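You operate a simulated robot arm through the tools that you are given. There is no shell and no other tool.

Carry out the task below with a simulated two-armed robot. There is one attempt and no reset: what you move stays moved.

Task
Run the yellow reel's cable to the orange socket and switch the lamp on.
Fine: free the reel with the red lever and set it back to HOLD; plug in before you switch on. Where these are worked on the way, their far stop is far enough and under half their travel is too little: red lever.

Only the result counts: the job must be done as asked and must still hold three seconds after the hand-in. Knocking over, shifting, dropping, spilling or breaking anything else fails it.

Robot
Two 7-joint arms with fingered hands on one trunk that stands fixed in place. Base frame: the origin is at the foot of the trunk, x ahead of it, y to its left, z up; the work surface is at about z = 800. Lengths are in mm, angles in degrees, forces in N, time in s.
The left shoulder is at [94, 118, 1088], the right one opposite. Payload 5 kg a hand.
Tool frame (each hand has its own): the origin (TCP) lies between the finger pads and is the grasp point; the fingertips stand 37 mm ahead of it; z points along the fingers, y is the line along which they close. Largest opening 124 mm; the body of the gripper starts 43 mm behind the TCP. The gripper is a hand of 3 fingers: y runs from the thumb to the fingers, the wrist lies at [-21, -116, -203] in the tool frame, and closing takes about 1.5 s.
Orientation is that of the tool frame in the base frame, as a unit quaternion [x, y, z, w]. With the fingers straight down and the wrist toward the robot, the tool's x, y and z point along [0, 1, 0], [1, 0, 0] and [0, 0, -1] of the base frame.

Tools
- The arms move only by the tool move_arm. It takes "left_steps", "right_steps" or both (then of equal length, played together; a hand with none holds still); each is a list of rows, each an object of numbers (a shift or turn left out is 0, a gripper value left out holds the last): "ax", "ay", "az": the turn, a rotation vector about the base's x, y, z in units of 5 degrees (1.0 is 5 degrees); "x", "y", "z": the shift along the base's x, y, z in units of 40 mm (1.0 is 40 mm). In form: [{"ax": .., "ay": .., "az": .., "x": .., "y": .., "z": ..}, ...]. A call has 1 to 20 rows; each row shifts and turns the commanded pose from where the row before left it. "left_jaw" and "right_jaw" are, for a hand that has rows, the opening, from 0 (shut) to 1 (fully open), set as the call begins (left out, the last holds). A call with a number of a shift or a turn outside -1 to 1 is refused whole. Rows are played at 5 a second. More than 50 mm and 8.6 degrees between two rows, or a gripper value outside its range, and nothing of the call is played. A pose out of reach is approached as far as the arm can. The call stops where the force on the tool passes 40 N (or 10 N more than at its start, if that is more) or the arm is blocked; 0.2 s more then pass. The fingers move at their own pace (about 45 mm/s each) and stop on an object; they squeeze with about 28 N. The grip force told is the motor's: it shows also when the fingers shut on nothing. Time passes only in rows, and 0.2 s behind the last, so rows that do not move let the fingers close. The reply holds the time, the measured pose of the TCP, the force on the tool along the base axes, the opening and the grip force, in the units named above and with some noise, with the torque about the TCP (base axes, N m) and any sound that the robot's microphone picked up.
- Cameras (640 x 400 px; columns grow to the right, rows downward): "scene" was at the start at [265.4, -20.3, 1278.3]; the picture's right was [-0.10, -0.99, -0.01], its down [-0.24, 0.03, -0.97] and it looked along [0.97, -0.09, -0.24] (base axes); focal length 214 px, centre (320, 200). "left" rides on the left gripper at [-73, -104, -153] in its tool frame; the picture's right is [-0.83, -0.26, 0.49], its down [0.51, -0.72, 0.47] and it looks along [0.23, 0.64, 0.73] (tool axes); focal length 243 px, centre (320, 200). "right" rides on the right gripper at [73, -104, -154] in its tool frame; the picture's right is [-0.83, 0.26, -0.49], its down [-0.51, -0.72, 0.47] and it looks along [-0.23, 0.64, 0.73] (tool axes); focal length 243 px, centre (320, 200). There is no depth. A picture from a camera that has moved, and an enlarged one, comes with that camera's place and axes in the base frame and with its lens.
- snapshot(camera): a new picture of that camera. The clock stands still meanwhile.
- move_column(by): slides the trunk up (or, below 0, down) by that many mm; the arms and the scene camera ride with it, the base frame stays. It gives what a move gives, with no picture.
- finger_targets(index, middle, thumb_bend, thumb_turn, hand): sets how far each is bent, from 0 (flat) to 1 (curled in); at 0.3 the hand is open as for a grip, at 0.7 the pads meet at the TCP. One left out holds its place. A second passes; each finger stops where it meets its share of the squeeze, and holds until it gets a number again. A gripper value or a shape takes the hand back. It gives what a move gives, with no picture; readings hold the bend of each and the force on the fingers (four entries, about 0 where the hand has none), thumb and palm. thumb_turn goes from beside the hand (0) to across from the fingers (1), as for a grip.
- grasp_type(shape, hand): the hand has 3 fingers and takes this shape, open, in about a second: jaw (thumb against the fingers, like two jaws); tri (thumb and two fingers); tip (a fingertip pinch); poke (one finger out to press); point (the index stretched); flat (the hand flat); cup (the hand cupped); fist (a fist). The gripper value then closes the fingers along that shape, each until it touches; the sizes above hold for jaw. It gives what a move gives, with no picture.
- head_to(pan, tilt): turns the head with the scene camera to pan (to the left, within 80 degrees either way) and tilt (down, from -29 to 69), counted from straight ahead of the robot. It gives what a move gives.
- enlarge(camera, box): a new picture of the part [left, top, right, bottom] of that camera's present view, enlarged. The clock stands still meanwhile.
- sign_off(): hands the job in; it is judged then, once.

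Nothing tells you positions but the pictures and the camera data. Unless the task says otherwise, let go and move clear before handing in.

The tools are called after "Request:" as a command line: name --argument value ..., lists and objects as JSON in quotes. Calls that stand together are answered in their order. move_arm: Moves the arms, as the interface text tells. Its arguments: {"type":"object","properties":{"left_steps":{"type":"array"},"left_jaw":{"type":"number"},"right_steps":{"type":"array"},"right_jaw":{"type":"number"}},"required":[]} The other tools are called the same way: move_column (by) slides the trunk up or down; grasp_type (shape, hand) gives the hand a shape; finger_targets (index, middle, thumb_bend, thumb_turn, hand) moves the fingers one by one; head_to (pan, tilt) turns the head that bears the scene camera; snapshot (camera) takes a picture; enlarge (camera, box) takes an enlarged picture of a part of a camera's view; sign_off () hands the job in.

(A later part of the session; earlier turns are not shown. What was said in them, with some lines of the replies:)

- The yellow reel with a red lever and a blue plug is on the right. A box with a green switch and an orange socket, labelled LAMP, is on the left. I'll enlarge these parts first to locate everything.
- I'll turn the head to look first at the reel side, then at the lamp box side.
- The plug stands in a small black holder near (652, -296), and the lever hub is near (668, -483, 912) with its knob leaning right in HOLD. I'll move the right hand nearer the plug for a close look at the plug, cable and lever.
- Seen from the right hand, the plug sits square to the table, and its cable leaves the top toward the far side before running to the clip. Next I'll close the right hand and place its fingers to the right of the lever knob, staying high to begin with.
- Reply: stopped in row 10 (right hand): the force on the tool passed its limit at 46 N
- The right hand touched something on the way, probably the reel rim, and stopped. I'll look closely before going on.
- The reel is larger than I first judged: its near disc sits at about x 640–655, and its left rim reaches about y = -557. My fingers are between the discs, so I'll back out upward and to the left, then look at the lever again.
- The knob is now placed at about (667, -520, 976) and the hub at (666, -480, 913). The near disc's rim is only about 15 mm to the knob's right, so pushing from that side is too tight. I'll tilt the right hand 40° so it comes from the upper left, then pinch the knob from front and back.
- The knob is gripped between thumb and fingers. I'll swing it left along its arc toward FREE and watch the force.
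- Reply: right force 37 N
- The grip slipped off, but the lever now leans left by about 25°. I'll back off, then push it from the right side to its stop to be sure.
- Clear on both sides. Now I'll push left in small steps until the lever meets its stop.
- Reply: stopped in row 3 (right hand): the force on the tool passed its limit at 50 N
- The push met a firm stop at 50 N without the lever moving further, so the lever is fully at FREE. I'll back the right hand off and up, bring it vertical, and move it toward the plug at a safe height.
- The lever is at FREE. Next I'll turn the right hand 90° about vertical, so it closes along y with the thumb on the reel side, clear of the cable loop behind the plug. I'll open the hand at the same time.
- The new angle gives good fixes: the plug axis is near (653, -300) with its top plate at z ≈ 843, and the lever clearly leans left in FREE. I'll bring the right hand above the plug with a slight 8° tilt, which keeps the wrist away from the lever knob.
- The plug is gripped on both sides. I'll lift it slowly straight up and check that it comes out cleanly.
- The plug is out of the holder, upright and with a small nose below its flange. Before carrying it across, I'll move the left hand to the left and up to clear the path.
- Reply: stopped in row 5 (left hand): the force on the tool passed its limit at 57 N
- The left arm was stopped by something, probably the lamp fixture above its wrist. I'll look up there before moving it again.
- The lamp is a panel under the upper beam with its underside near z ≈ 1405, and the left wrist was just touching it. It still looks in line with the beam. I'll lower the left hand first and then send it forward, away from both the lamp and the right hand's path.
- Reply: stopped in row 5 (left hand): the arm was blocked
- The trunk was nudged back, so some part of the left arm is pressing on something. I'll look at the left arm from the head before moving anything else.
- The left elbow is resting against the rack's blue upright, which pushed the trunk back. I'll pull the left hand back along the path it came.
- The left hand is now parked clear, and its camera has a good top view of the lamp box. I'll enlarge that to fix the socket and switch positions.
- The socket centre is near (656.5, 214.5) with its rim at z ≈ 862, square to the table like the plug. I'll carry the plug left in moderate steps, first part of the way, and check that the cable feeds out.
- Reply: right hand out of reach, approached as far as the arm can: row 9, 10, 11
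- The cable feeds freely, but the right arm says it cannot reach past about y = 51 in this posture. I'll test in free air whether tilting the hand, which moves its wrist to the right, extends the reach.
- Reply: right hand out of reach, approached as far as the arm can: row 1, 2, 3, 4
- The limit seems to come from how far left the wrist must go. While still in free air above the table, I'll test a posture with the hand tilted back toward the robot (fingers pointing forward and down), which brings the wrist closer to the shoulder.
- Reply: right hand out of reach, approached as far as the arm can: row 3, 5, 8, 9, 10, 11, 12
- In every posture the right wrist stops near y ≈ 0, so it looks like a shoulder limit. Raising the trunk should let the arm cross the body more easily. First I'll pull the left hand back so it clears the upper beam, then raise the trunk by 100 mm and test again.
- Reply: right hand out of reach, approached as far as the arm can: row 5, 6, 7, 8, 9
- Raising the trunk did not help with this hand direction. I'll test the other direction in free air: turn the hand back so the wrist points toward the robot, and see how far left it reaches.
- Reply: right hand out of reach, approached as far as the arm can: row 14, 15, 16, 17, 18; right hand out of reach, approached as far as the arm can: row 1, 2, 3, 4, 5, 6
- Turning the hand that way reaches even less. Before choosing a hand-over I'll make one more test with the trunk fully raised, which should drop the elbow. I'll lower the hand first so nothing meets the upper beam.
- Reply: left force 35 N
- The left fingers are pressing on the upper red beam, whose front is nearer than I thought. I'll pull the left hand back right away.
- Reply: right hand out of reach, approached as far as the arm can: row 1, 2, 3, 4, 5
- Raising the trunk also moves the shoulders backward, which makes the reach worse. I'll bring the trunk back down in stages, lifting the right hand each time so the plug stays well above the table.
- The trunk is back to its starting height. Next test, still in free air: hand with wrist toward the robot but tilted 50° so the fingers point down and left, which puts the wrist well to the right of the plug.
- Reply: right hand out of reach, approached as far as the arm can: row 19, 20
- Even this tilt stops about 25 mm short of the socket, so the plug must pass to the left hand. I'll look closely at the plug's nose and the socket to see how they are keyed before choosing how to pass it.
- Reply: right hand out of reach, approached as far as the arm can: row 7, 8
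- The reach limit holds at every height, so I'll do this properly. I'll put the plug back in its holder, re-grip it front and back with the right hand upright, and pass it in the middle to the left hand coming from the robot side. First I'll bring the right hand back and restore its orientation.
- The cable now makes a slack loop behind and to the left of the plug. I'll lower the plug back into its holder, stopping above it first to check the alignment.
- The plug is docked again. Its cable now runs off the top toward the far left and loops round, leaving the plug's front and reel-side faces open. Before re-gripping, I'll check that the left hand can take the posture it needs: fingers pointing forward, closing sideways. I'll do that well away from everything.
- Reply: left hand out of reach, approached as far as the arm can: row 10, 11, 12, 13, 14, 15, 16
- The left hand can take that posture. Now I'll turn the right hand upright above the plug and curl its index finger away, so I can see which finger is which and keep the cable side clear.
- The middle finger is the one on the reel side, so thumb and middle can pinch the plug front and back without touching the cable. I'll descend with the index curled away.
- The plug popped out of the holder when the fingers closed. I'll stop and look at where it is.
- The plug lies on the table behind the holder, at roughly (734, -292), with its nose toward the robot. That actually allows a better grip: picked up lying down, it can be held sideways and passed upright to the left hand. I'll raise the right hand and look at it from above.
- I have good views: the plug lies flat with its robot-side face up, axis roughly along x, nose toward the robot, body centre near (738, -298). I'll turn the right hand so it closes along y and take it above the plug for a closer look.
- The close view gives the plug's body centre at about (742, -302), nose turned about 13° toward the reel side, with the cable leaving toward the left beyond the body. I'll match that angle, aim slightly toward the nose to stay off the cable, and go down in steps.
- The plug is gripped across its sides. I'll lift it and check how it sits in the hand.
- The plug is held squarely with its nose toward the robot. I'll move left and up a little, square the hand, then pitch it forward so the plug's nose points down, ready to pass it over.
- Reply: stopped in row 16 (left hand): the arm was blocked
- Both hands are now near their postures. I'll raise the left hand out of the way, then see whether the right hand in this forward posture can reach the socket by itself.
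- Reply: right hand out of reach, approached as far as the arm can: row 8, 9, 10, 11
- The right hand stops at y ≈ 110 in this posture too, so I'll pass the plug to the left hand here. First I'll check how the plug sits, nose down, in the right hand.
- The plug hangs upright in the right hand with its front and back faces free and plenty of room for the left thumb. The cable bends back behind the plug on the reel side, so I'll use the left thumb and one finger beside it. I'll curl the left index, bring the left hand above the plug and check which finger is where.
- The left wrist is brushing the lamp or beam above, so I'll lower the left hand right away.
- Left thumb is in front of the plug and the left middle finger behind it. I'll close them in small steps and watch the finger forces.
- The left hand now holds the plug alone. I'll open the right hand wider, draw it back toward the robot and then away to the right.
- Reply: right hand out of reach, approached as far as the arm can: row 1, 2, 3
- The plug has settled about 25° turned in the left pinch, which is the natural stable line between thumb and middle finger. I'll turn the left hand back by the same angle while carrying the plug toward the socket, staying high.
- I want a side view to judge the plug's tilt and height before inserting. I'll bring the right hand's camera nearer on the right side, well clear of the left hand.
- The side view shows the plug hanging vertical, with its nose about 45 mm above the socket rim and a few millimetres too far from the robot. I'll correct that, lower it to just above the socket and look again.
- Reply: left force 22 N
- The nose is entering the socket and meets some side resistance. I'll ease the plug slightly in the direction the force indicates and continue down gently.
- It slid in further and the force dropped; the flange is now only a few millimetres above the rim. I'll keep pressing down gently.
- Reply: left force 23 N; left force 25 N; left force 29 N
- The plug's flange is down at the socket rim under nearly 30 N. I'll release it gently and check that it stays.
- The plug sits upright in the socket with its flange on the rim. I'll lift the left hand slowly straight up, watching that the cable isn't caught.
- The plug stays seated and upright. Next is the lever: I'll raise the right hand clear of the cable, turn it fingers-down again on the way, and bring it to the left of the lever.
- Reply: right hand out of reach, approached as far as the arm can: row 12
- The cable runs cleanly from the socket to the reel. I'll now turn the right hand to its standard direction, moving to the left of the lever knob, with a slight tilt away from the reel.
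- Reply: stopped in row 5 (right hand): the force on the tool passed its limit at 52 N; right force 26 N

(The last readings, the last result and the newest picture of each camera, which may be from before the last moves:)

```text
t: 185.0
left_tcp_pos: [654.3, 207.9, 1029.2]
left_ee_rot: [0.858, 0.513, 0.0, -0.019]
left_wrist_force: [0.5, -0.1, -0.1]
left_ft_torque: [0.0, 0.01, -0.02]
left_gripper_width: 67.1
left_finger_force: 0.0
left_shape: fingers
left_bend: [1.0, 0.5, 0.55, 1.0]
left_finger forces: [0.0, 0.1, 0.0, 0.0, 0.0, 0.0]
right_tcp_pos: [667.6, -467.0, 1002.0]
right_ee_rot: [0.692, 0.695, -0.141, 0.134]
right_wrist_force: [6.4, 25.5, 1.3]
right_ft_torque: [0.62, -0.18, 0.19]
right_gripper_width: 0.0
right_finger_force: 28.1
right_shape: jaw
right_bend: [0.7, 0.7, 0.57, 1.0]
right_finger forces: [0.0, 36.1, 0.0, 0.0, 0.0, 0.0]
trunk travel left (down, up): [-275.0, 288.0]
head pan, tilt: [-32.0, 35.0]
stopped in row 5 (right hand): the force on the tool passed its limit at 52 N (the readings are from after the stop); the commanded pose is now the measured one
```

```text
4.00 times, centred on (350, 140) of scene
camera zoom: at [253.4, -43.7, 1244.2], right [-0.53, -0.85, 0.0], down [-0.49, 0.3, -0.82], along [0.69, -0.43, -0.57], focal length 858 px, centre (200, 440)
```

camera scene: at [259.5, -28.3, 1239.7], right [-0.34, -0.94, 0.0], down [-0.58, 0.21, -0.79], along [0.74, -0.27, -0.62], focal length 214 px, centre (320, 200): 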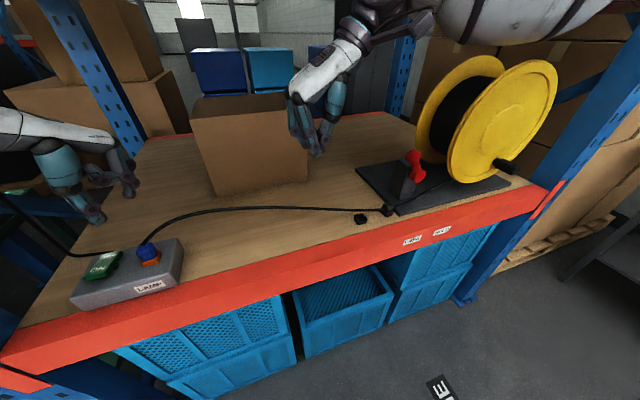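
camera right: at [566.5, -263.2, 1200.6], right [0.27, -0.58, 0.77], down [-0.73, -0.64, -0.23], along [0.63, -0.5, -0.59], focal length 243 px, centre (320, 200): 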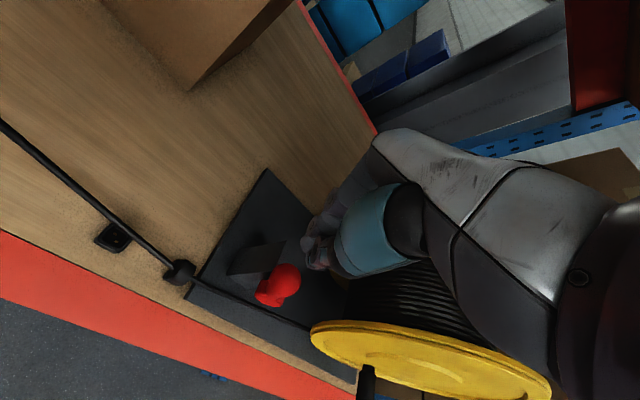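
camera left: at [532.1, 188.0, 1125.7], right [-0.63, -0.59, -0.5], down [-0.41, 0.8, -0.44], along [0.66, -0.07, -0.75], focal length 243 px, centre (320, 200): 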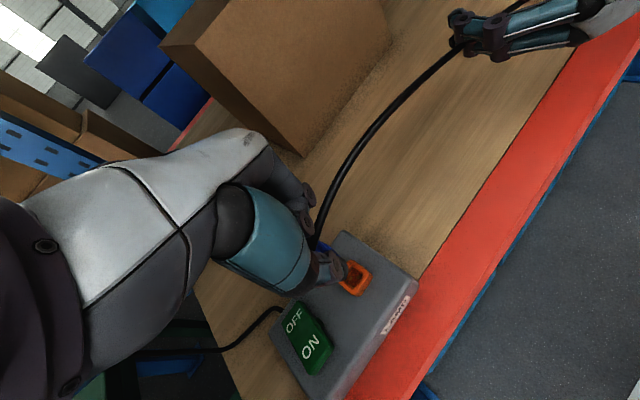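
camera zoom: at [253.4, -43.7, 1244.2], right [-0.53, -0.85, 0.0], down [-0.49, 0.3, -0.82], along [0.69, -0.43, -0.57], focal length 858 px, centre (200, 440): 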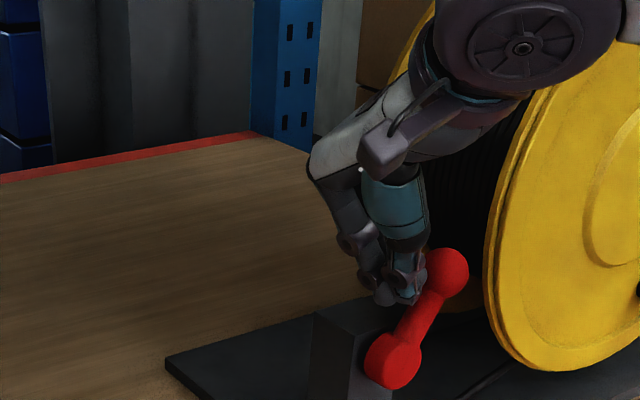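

The lever has met its stop at HOLD; the knob is back at its starting place. I'll back the right hand off, raise it and check.

Request:
move_arm --right_steps '[{"y": 0.4}, {"y": 0.5, "z": 0.3}, {"z": 0.9, "y": 0.5}, {"z": 0.8, "y": 0.5}, {"y": 0.8}, {"y": 0.8}]'

Request:
enlarge --camera "scene" --box '[280, 80, 420, 220]'

Request:
snapshot --camera "scene"

```text
t: 186.4
left_tcp_pos: [654.5, 206.6, 1030.2]
left_ee_rot: [0.858, 0.513, 0.0, -0.019]
left_wrist_force: [-1.4, 0.7, 0.2]
left_ft_torque: [-0.04, -0.02, -0.03]
left_gripper_width: 67.3
left_finger_force: 0.0
left_shape: fingers
left_bend: [1.0, 0.5, 0.55, 1.0]
left_finger forces: [0.1, 0.1, 0.0, 0.0, 0.0, 0.0]
right_tcp_pos: [669.6, -329.9, 1078.7]
right_ee_rot: [0.693, 0.694, -0.143, 0.133]
right_wrist_force: [0.0, 0.3, 0.6]
right_ft_torque: [-0.04, 0.01, -0.04]
right_gripper_width: 0.0
right_finger_force: 28.1
right_shape: jaw
right_bend: [0.7, 0.7, 0.57, 1.0]
right_finger forces: [0.1, 0.0, 0.0, 0.1, 0.0, 0.0]
trunk travel left (down, up): [-275.0, 288.0]
head pan, tilt: [-32.0, 35.0]
```

```text
2.86 times, centred on (350, 150) of scene
camera zoom: at [253.1, -44.2, 1244.2], right [-0.53, -0.85, 0.0], down [-0.49, 0.3, -0.82], along [0.69, -0.43, -0.57], focal length 613 px, centre (234, 343)
```

zoom: 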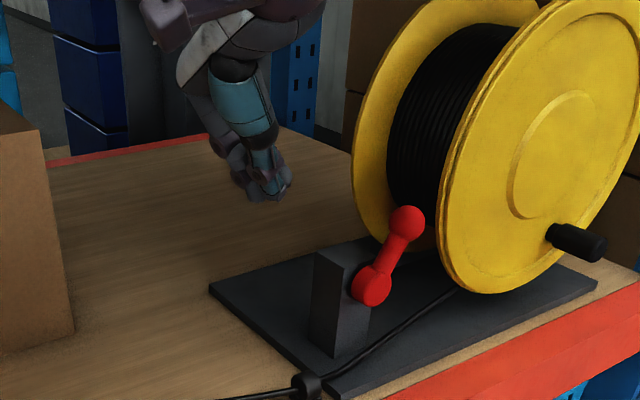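

```text
taken
camera scene: at [253.1, -44.2, 1244.2], right [-0.53, -0.85, 0.0], down [-0.49, 0.3, -0.82], along [0.69, -0.43, -0.57], focal length 214 px, centre (320, 200)
```

scene: 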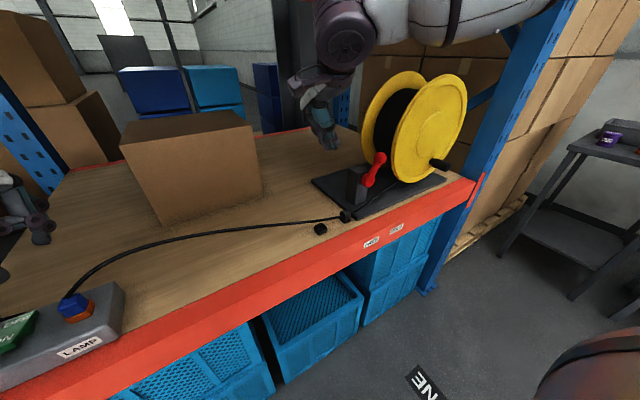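

The lever is back at HOLD and the cable lies clean. Last step: the lamp switch. I'll close the left hand, square it up and bring it above the ON end of the green rocker.

Request:
grasp_type --hand "left" --shape "jaw"

Request:
move_arm --left_steps '[{"az": 0.9, "x": -0.1, "y": 0.3}, {"az": 0.9, "x": -0.1, "y": 0.4}, {"az": 0.9, "x": -0.1, "y": 0.4}, {"az": 0.9, "x": -0.1, "y": 0.4}, {"az": 0.9, "x": -0.1, "y": 0.4}, {"az": 0.9, "y": 0.35}, {"z": -0.5}]' --left_jaw 0

Request:
head_to --pan 30 --tilt 38

Request:
snapshot --camera "scene"

Request:
snapshot --camera "left"

```text
t: 187.3
left_tcp_pos: [654.8, 205.5, 1029.5]
left_ee_rot: [0.858, 0.514, 0.001, -0.019]
left_wrist_force: [-0.4, 0.3, -0.5]
left_ft_torque: [-0.02, 0.02, 0.01]
left_gripper_width: 123.7
left_finger_force: 0.0
left_shape: jaw
left_bend: [0.3, 0.3, 0.3, 0.98]
left_finger forces: [0.0, 0.1, 0.1, 0.1, 0.1, 0.1]
right_tcp_pos: [669.8, -331.3, 1078.6]
right_ee_rot: [0.694, 0.694, -0.142, 0.133]
right_wrist_force: [0.3, 0.0, -0.3]
right_ft_torque: [0.01, 0.01, 0.0]
right_gripper_width: 0.0
right_finger_force: 28.0
right_shape: jaw
right_bend: [0.7, 0.7, 0.57, 1.0]
right_finger forces: [0.1, 0.0, 0.0, 0.1, 0.1, 0.0]
trunk travel left (down, up): [-275.0, 288.0]
head pan, tilt: [-32.0, 35.0]
```

```text
t: 188.9
left_tcp_pos: [634.5, 297.0, 1011.4]
left_ee_rot: [0.715, 0.699, -0.004, -0.018]
left_wrist_force: [0.4, -0.4, -0.1]
left_ft_torque: [-0.02, 0.01, 0.01]
left_gripper_width: 0.0
left_finger_force: 4.5
left_shape: jaw
left_bend: [0.7, 0.7, 0.56, 1.0]
left_finger forces: [0.1, 0.0, 0.0, 0.1, 0.1, 0.1]
right_tcp_pos: [670.5, -331.9, 1078.3]
right_ee_rot: [0.694, 0.693, -0.142, 0.133]
right_wrist_force: [-0.6, 0.0, 0.0]
right_ft_torque: [-0.01, -0.01, 0.0]
right_gripper_width: 0.0
right_finger_force: 28.1
right_shape: jaw
right_bend: [0.7, 0.7, 0.57, 1.0]
right_finger forces: [0.0, 0.0, 0.1, 0.1, 0.0, 0.0]
trunk travel left (down, up): [-275.0, 288.0]
head pan, tilt: [-32.0, 35.0]
```

```text
t: 190.2
left_tcp_pos: [634.2, 296.0, 1011.2]
left_ee_rot: [0.714, 0.7, -0.005, -0.02]
left_wrist_force: [0.1, -0.4, -0.8]
left_ft_torque: [0.0, 0.02, -0.01]
left_gripper_width: 0.0
left_finger_force: 27.5
left_shape: jaw
left_bend: [0.7, 0.7, 0.56, 1.0]
left_finger forces: [0.0, 0.1, 0.0, 0.1, 0.0, 0.1]
right_tcp_pos: [667.5, -331.2, 1077.9]
right_ee_rot: [0.693, 0.693, -0.143, 0.134]
right_wrist_force: [0.4, 0.4, 1.1]
right_ft_torque: [-0.01, 0.0, -0.01]
right_gripper_width: 0.0
right_finger_force: 28.2
right_shape: jaw
right_bend: [0.7, 0.7, 0.57, 1.0]
right_finger forces: [0.1, 0.0, 0.0, 0.1, 0.0, 0.0]
trunk travel left (down, up): [-275.0, 288.0]
head pan, tilt: [30.0, 38.0]
```

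```text
taken
camera scene: at [253.1, 44.3, 1239.7], right [0.5, -0.87, 0.0], down [-0.53, -0.31, -0.79], along [0.68, 0.39, -0.62], focal length 214 px, centre (320, 200)
```

scene: 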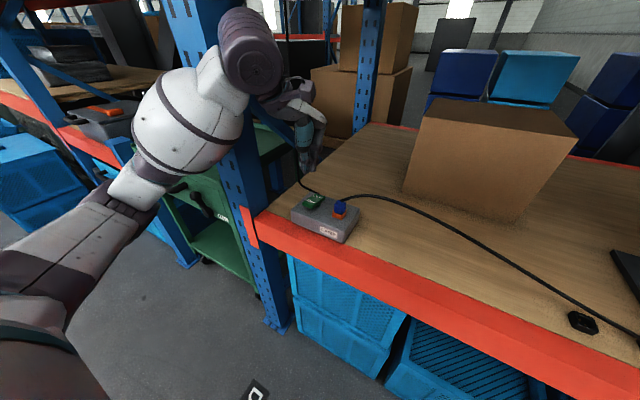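

```text
taken
camera left: at [532.9, 223.4, 1167.4], right [-0.3, -0.81, -0.5], down [-0.73, 0.53, -0.44], along [0.62, 0.23, -0.75], focal length 243 px, centre (320, 200)
```

left: 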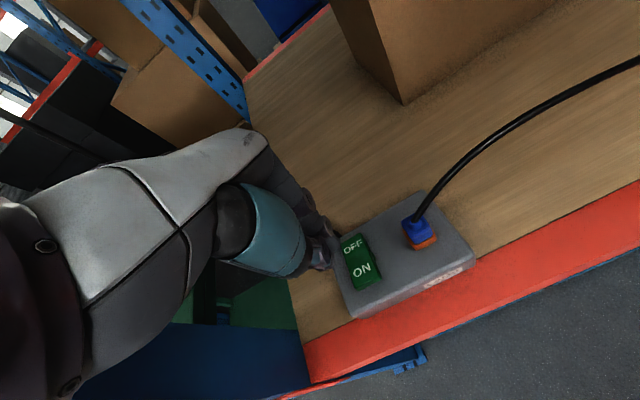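

Request:
enlarge --camera "left" --box '[310, 200, 450, 320]'

Request:
enlarge --camera "scene" --box '[280, 110, 370, 250]'

```text
3.33 times, centred on (380, 260) of left
camera zoom: at [532.9, 223.4, 1167.4], right [-0.3, -0.81, -0.5], down [-0.73, 0.53, -0.44], along [0.62, 0.23, -0.75], focal length 809 px, centre (120, 0)
```

zoom: 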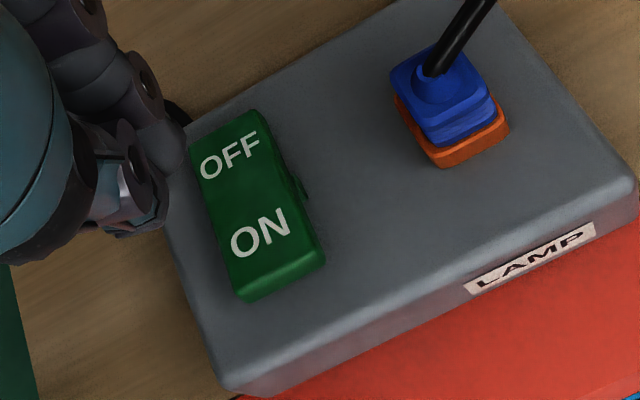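

```text
2.86 times, centred on (325, 180) of scene
camera zoom: at [253.1, 44.3, 1239.7], right [0.5, -0.87, 0.0], down [-0.53, -0.31, -0.79], along [0.68, 0.39, -0.62], focal length 613 px, centre (306, 257)
```

zoom: 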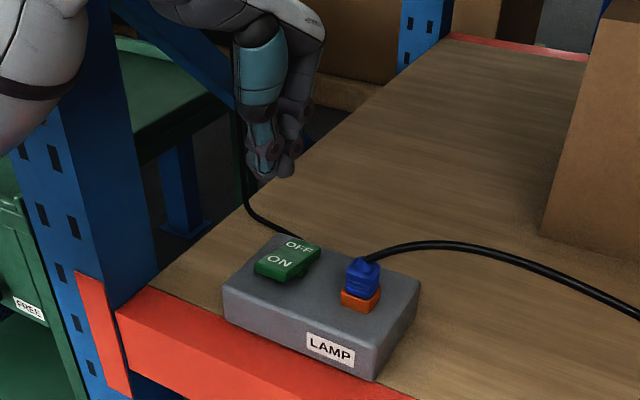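

The plug sits well in its socket from above too. The rocker's ON end is right under the left fingertips; I'll lower toward it and then press slowly.

Request:
move_arm --left_steps '[{"x": 0.07, "y": -0.05, "z": -0.7}, {"z": -0.7}, {"z": -0.3}]'

Request:
enlarge --camera "scene" --box '[290, 150, 360, 240]'

Request:
enlarge --camera "left" --box '[290, 200, 430, 320]'

```text
t: 191.0
left_tcp_pos: [636.3, 293.7, 939.3]
left_ee_rot: [0.715, 0.699, -0.004, -0.019]
left_wrist_force: [-0.5, 0.7, -0.6]
left_ft_torque: [0.02, 0.04, 0.0]
left_gripper_width: 0.2
left_finger_force: 28.0
left_shape: jaw
left_bend: [0.7, 0.7, 0.56, 1.0]
left_finger forces: [0.0, 0.0, 0.0, 0.0, 0.0, 0.0]
right_tcp_pos: [669.1, -332.3, 1078.1]
right_ee_rot: [0.694, 0.693, -0.142, 0.133]
right_wrist_force: [0.0, -0.6, 0.3]
right_ft_torque: [0.02, 0.04, -0.01]
right_gripper_width: 0.0
right_finger_force: 28.0
right_shape: jaw
right_bend: [0.7, 0.7, 0.57, 1.0]
right_finger forces: [0.0, 0.1, 0.1, 0.1, 0.0, 0.1]
trunk travel left (down, up): [-275.0, 288.0]
head pan, tilt: [30.0, 38.0]
```

```text
4.44 times, centred on (325, 195) of scene
camera zoom: at [253.1, 44.4, 1239.7], right [0.5, -0.87, 0.0], down [-0.53, -0.31, -0.79], along [0.68, 0.39, -0.62], focal length 953 px, centre (298, 222)
```

zoom: 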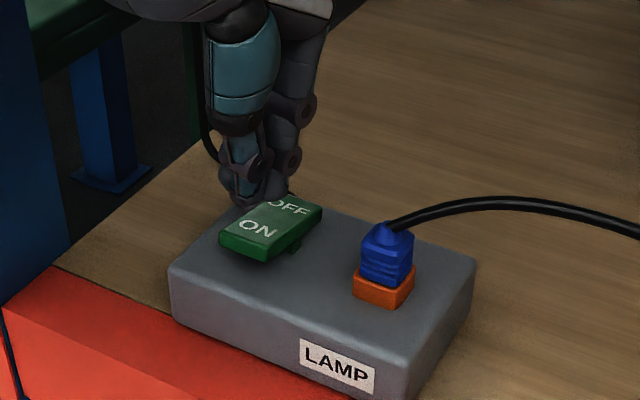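

```text
3.33 times, centred on (360, 260) of left
camera zoom: at [535.6, 220.9, 1096.7], right [-0.3, -0.81, -0.5], down [-0.73, 0.53, -0.44], along [0.62, 0.23, -0.75], focal length 809 px, centre (187, 0)
```

zoom: 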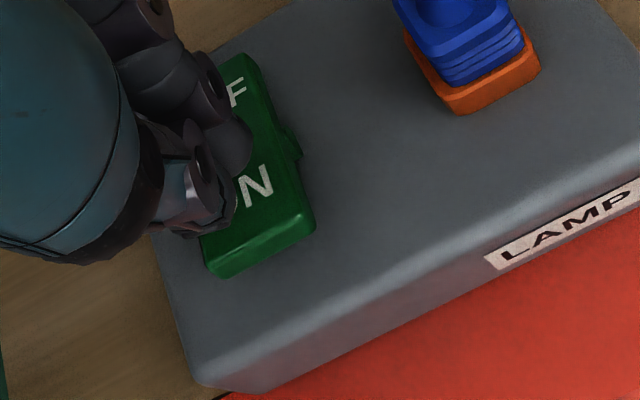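

Request:
move_arm --left_steps '[{"z": -0.25, "x": -0.05}, {"z": -0.25}, {"z": -0.15}, {"z": -0.15}]'

Request:
enlarge --camera "scene" --box '[290, 150, 360, 240]'

```text
t: 192.0
left_tcp_pos: [636.3, 293.5, 909.3]
left_ee_rot: [0.715, 0.699, -0.004, -0.019]
left_wrist_force: [-1.1, -0.3, 0.8]
left_ft_torque: [-0.01, 0.04, 0.01]
left_gripper_width: 0.1
left_finger_force: 28.1
left_shape: jaw
left_bend: [0.7, 0.7, 0.56, 1.0]
left_finger forces: [0.1, 0.0, 0.0, 0.1, 0.0, 0.0]
right_tcp_pos: [669.4, -331.7, 1078.4]
right_ee_rot: [0.694, 0.693, -0.142, 0.133]
right_wrist_force: [-0.5, 0.9, -0.3]
right_ft_torque: [-0.01, -0.04, 0.0]
right_gripper_width: 0.0
right_finger_force: 27.6
right_shape: jaw
right_bend: [0.7, 0.7, 0.57, 1.0]
right_finger forces: [0.0, 0.0, 0.1, 0.1, 0.1, 0.0]
trunk travel left (down, up): [-275.0, 288.0]
head pan, tilt: [30.0, 38.0]
```

```text
4.44 times, centred on (325, 195) of scene
camera zoom: at [252.8, 44.4, 1239.7], right [0.5, -0.87, 0.0], down [-0.53, -0.31, -0.79], along [0.68, 0.39, -0.62], focal length 953 px, centre (298, 222)
```

zoom: 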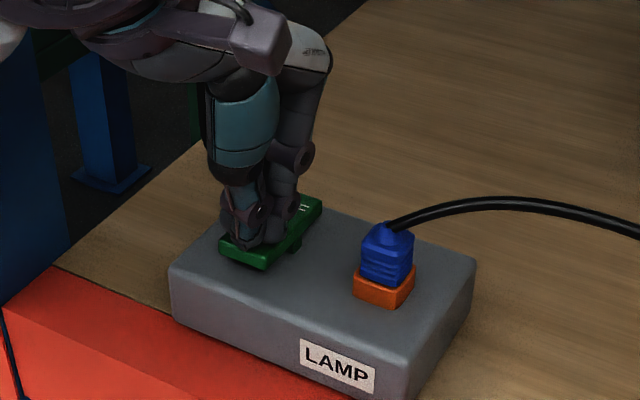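

Request:
move_arm --left_steps '[{"z": -0.12}, {"z": -0.12}, {"z": -0.12}, {"z": -0.12}]'

Request:
enlarge --camera "scene" --box '[290, 150, 360, 240]'

```text
t: 192.8
left_tcp_pos: [635.4, 293.4, 903.5]
left_ee_rot: [0.714, 0.7, 0.001, -0.013]
left_wrist_force: [-7.3, -2.8, 19.5]
left_ft_torque: [-0.31, 0.2, -0.08]
left_gripper_width: 0.0
left_finger_force: 27.7
left_shape: jaw
left_bend: [0.7, 0.7, 0.56, 1.0]
left_finger forces: [0.0, 0.0, 0.0, 0.0, 0.0, 0.0]
right_tcp_pos: [668.7, -332.4, 1078.5]
right_ee_rot: [0.694, 0.693, -0.142, 0.133]
right_wrist_force: [0.9, 0.5, -0.4]
right_ft_torque: [-0.02, -0.01, -0.05]
right_gripper_width: 0.0
right_finger_force: 28.1
right_shape: jaw
right_bend: [0.7, 0.7, 0.57, 1.0]
right_finger forces: [0.0, 0.0, 0.0, 0.1, 0.1, 0.1]
trunk travel left (down, up): [-275.0, 288.0]
head pan, tilt: [30.0, 38.0]
stopped in row 4 (left hand): the force on the tool passed its limit at 45 N (the readings are from after the stop); the commanded pose is now the measured one
```

```text
4.44 times, centred on (325, 195) of scene
camera zoom: at [251.7, 44.0, 1240.0], right [0.5, -0.87, 0.0], down [-0.53, -0.31, -0.79], along [0.68, 0.39, -0.61], focal length 953 px, centre (298, 222)
```

zoom: 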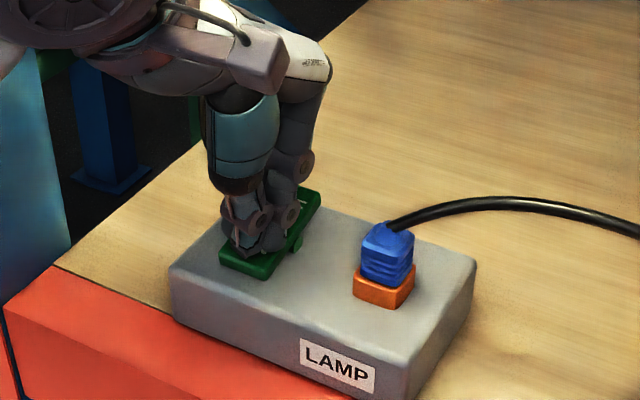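

The lamp lit up when the rocker went down, so plug and switch both work. I'll lift the left hand off gently, keeping it low under the lamp.

Request:
move_arm --left_steps '[{"z": 0.3}, {"z": 0.7}, {"z": 0.8}, {"z": 0.8}, {"x": -0.6}, {"x": -0.6}]'

Request:
snapshot --camera "scene"

Request:
enlarge --camera "scene" --box '[285, 170, 365, 250]'

```text
t: 194.2
left_tcp_pos: [589.2, 292.9, 1003.8]
left_ee_rot: [0.714, 0.7, -0.001, -0.015]
left_wrist_force: [1.0, 0.2, -0.8]
left_ft_torque: [0.0, -0.02, -0.01]
left_gripper_width: 0.0
left_finger_force: 27.7
left_shape: jaw
left_bend: [0.7, 0.7, 0.56, 1.0]
left_finger forces: [0.0, 0.0, 0.0, 0.0, 0.0, 0.0]
right_tcp_pos: [668.4, -332.0, 1079.0]
right_ee_rot: [0.693, 0.694, -0.143, 0.134]
right_wrist_force: [-0.3, -0.1, -0.5]
right_ft_torque: [-0.02, -0.01, 0.0]
right_gripper_width: 0.2
right_finger_force: 28.1
right_shape: jaw
right_bend: [0.7, 0.7, 0.57, 1.0]
right_finger forces: [0.0, 0.0, 0.0, 0.0, 0.1, 0.0]
trunk travel left (down, up): [-275.0, 288.0]
head pan, tilt: [30.0, 38.0]
```

```text
taken
camera scene: at [252.7, 44.2, 1239.8], right [0.5, -0.87, 0.0], down [-0.53, -0.31, -0.79], along [0.68, 0.39, -0.62], focal length 214 px, centre (320, 200)
```

scene: 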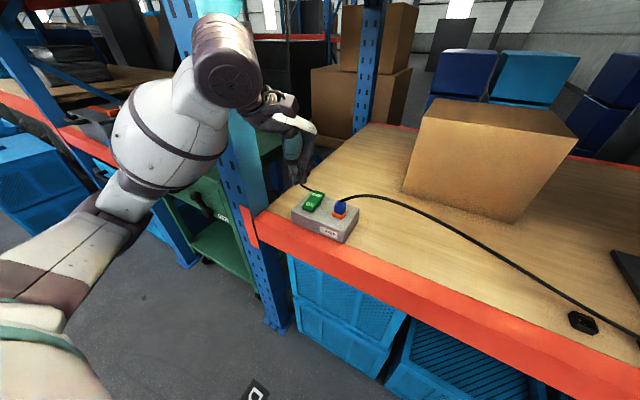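

```text
5.00 times, centred on (325, 210) of scene
camera zoom: at [252.7, 44.2, 1239.8], right [0.5, -0.87, 0.0], down [-0.53, -0.31, -0.79], along [0.68, 0.39, -0.62], focal length 1072 px, centre (295, 150)
```

zoom: 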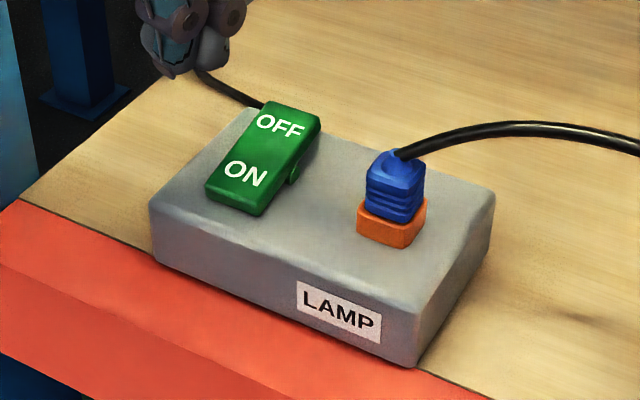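

The lamp stays lit with the rocker down on ON and the plug seated. I'll do a last check of the lever, the holder and the lamp fixture before handing in.

Request:
move_arm --left_steps '[{"x": -0.7}, {"x": -0.7}]'

Request:
head_to --pan -30 --tilt 35

Request:
snapshot --camera "scene"

Request:
enlarge --camera "scene" --box '[290, 110, 430, 240]'

Request:
head_to --pan 15 --tilt -5

Request:
snapshot --camera "scene"

```text
t: 194.8
left_tcp_pos: [532.0, 294.3, 1003.1]
left_ee_rot: [0.714, 0.7, -0.001, -0.014]
left_wrist_force: [-0.3, 0.9, 0.2]
left_ft_torque: [0.0, -0.02, 0.0]
left_gripper_width: 0.0
left_finger_force: 27.8
left_shape: jaw
left_bend: [0.7, 0.7, 0.56, 1.0]
left_finger forces: [0.1, 0.0, 0.0, 0.0, 0.0, 0.1]
right_tcp_pos: [667.3, -332.2, 1079.5]
right_ee_rot: [0.693, 0.694, -0.142, 0.133]
right_wrist_force: [0.3, -0.4, 0.5]
right_ft_torque: [0.04, 0.0, 0.0]
right_gripper_width: 0.0
right_finger_force: 28.1
right_shape: jaw
right_bend: [0.7, 0.7, 0.57, 1.0]
right_finger forces: [0.0, 0.0, 0.0, 0.1, 0.0, 0.1]
trunk travel left (down, up): [-275.0, 288.0]
head pan, tilt: [30.0, 38.0]
```

```text
t: 196.2
left_tcp_pos: [532.8, 294.1, 1003.1]
left_ee_rot: [0.714, 0.7, -0.001, -0.015]
left_wrist_force: [0.2, 0.1, 0.2]
left_ft_torque: [-0.03, 0.02, -0.02]
left_gripper_width: 0.2
left_finger_force: 28.1
left_shape: jaw
left_bend: [0.7, 0.7, 0.56, 1.0]
left_finger forces: [0.1, 0.0, 0.0, 0.0, 0.0, 0.0]
right_tcp_pos: [668.9, -333.0, 1077.7]
right_ee_rot: [0.693, 0.694, -0.143, 0.133]
right_wrist_force: [0.0, 0.6, -0.3]
right_ft_torque: [0.02, -0.05, 0.03]
right_gripper_width: 0.2
right_finger_force: 27.9
right_shape: jaw
right_bend: [0.7, 0.7, 0.57, 1.0]
right_finger forces: [0.1, 0.0, 0.1, 0.0, 0.0, 0.0]
trunk travel left (down, up): [-275.0, 288.0]
head pan, tilt: [-30.0, 35.0]
```

```text
taken
camera scene: at [254.6, -42.8, 1244.2], right [-0.5, -0.87, 0.0], down [-0.5, 0.29, -0.82], along [0.71, -0.41, -0.57], focal length 214 px, centre (320, 200)
```

scene: 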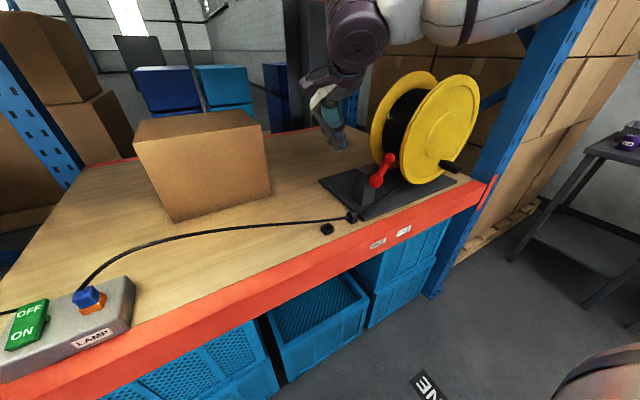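

```text
3.08 times, centred on (360, 175) of scene
camera zoom: at [254.6, -42.8, 1244.2], right [-0.5, -0.87, 0.0], down [-0.5, 0.29, -0.82], along [0.71, -0.41, -0.57], focal length 660 px, centre (197, 277)
```

zoom: 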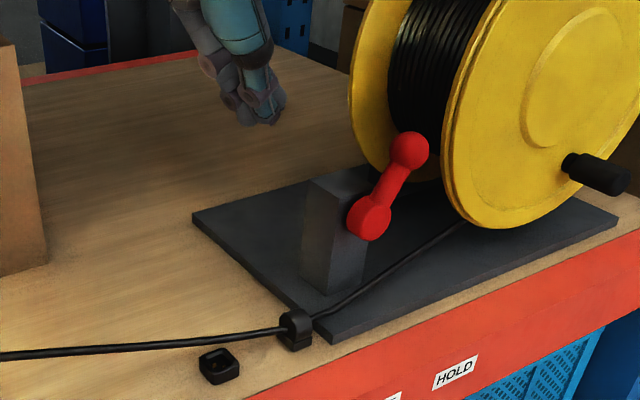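

```text
t: 197.3
left_tcp_pos: [531.8, 295.5, 1003.7]
left_ee_rot: [0.714, 0.7, -0.001, -0.015]
left_wrist_force: [-0.5, -0.2, 0.9]
left_ft_torque: [0.02, -0.02, -0.05]
left_gripper_width: 0.0
left_finger_force: 27.9
left_shape: jaw
left_bend: [0.7, 0.7, 0.56, 1.0]
left_finger forces: [0.0, 0.1, 0.0, 0.1, 0.1, 0.1]
right_tcp_pos: [670.2, -332.5, 1078.6]
right_ee_rot: [0.693, 0.694, -0.143, 0.134]
right_wrist_force: [-0.3, -0.3, -0.2]
right_ft_torque: [-0.01, -0.03, 0.06]
right_gripper_width: 0.1
right_finger_force: 27.5
right_shape: jaw
right_bend: [0.7, 0.7, 0.57, 1.0]
right_finger forces: [0.1, 0.1, 0.0, 0.0, 0.1, 0.1]
trunk travel left (down, up): [-275.0, 288.0]
head pan, tilt: [15.0, -5.0]
```

```text
taken
camera scene: at [262.8, 23.8, 1308.1], right [0.26, -0.97, 0.0], down [0.08, 0.02, -1.0], along [0.96, 0.26, 0.09], focal length 214 px, centre (320, 200)
```

scene: 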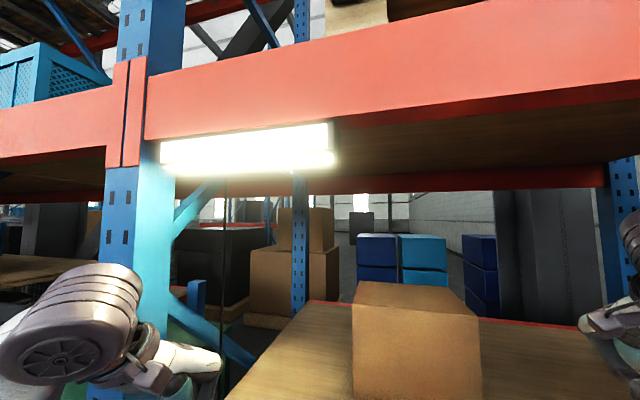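

The lamp is lit, the plug is seated in the orange socket and the switch is on ON. The red lever is at its HOLD stop, nothing else looks moved, and both hands are clear. I'm handing the job in.

Request:
sign_off

```text
The job is handed in.
```

The yellow reel's cable now runs to the orange socket, and the lamp is on. It stayed lit after I let go of the switch and moved both hands clear.

- **Lever:** I pushed the red lever to its FREE stop before pulling the cable. After plugging in, I pushed it back to its HOLD stop.
- **Order:** The plug went into the orange socket first, then the lever went back to HOLD. The switch came last.
- **Plug drop:** Neither arm could carry the plug the whole way, so I put it back in its holder to change grip. It popped out onto the table, and I picked it up again and passed it from the right hand to the left.
- **Contacts along the way:** The robot briefly touched the reel, the lamp fixture, the upper red beam and the left rack upright. In the final views these, the plug's holder and the cardboard box look to be where they were.

I did not get any result back from the hand-in beyond confirmation that it was received.
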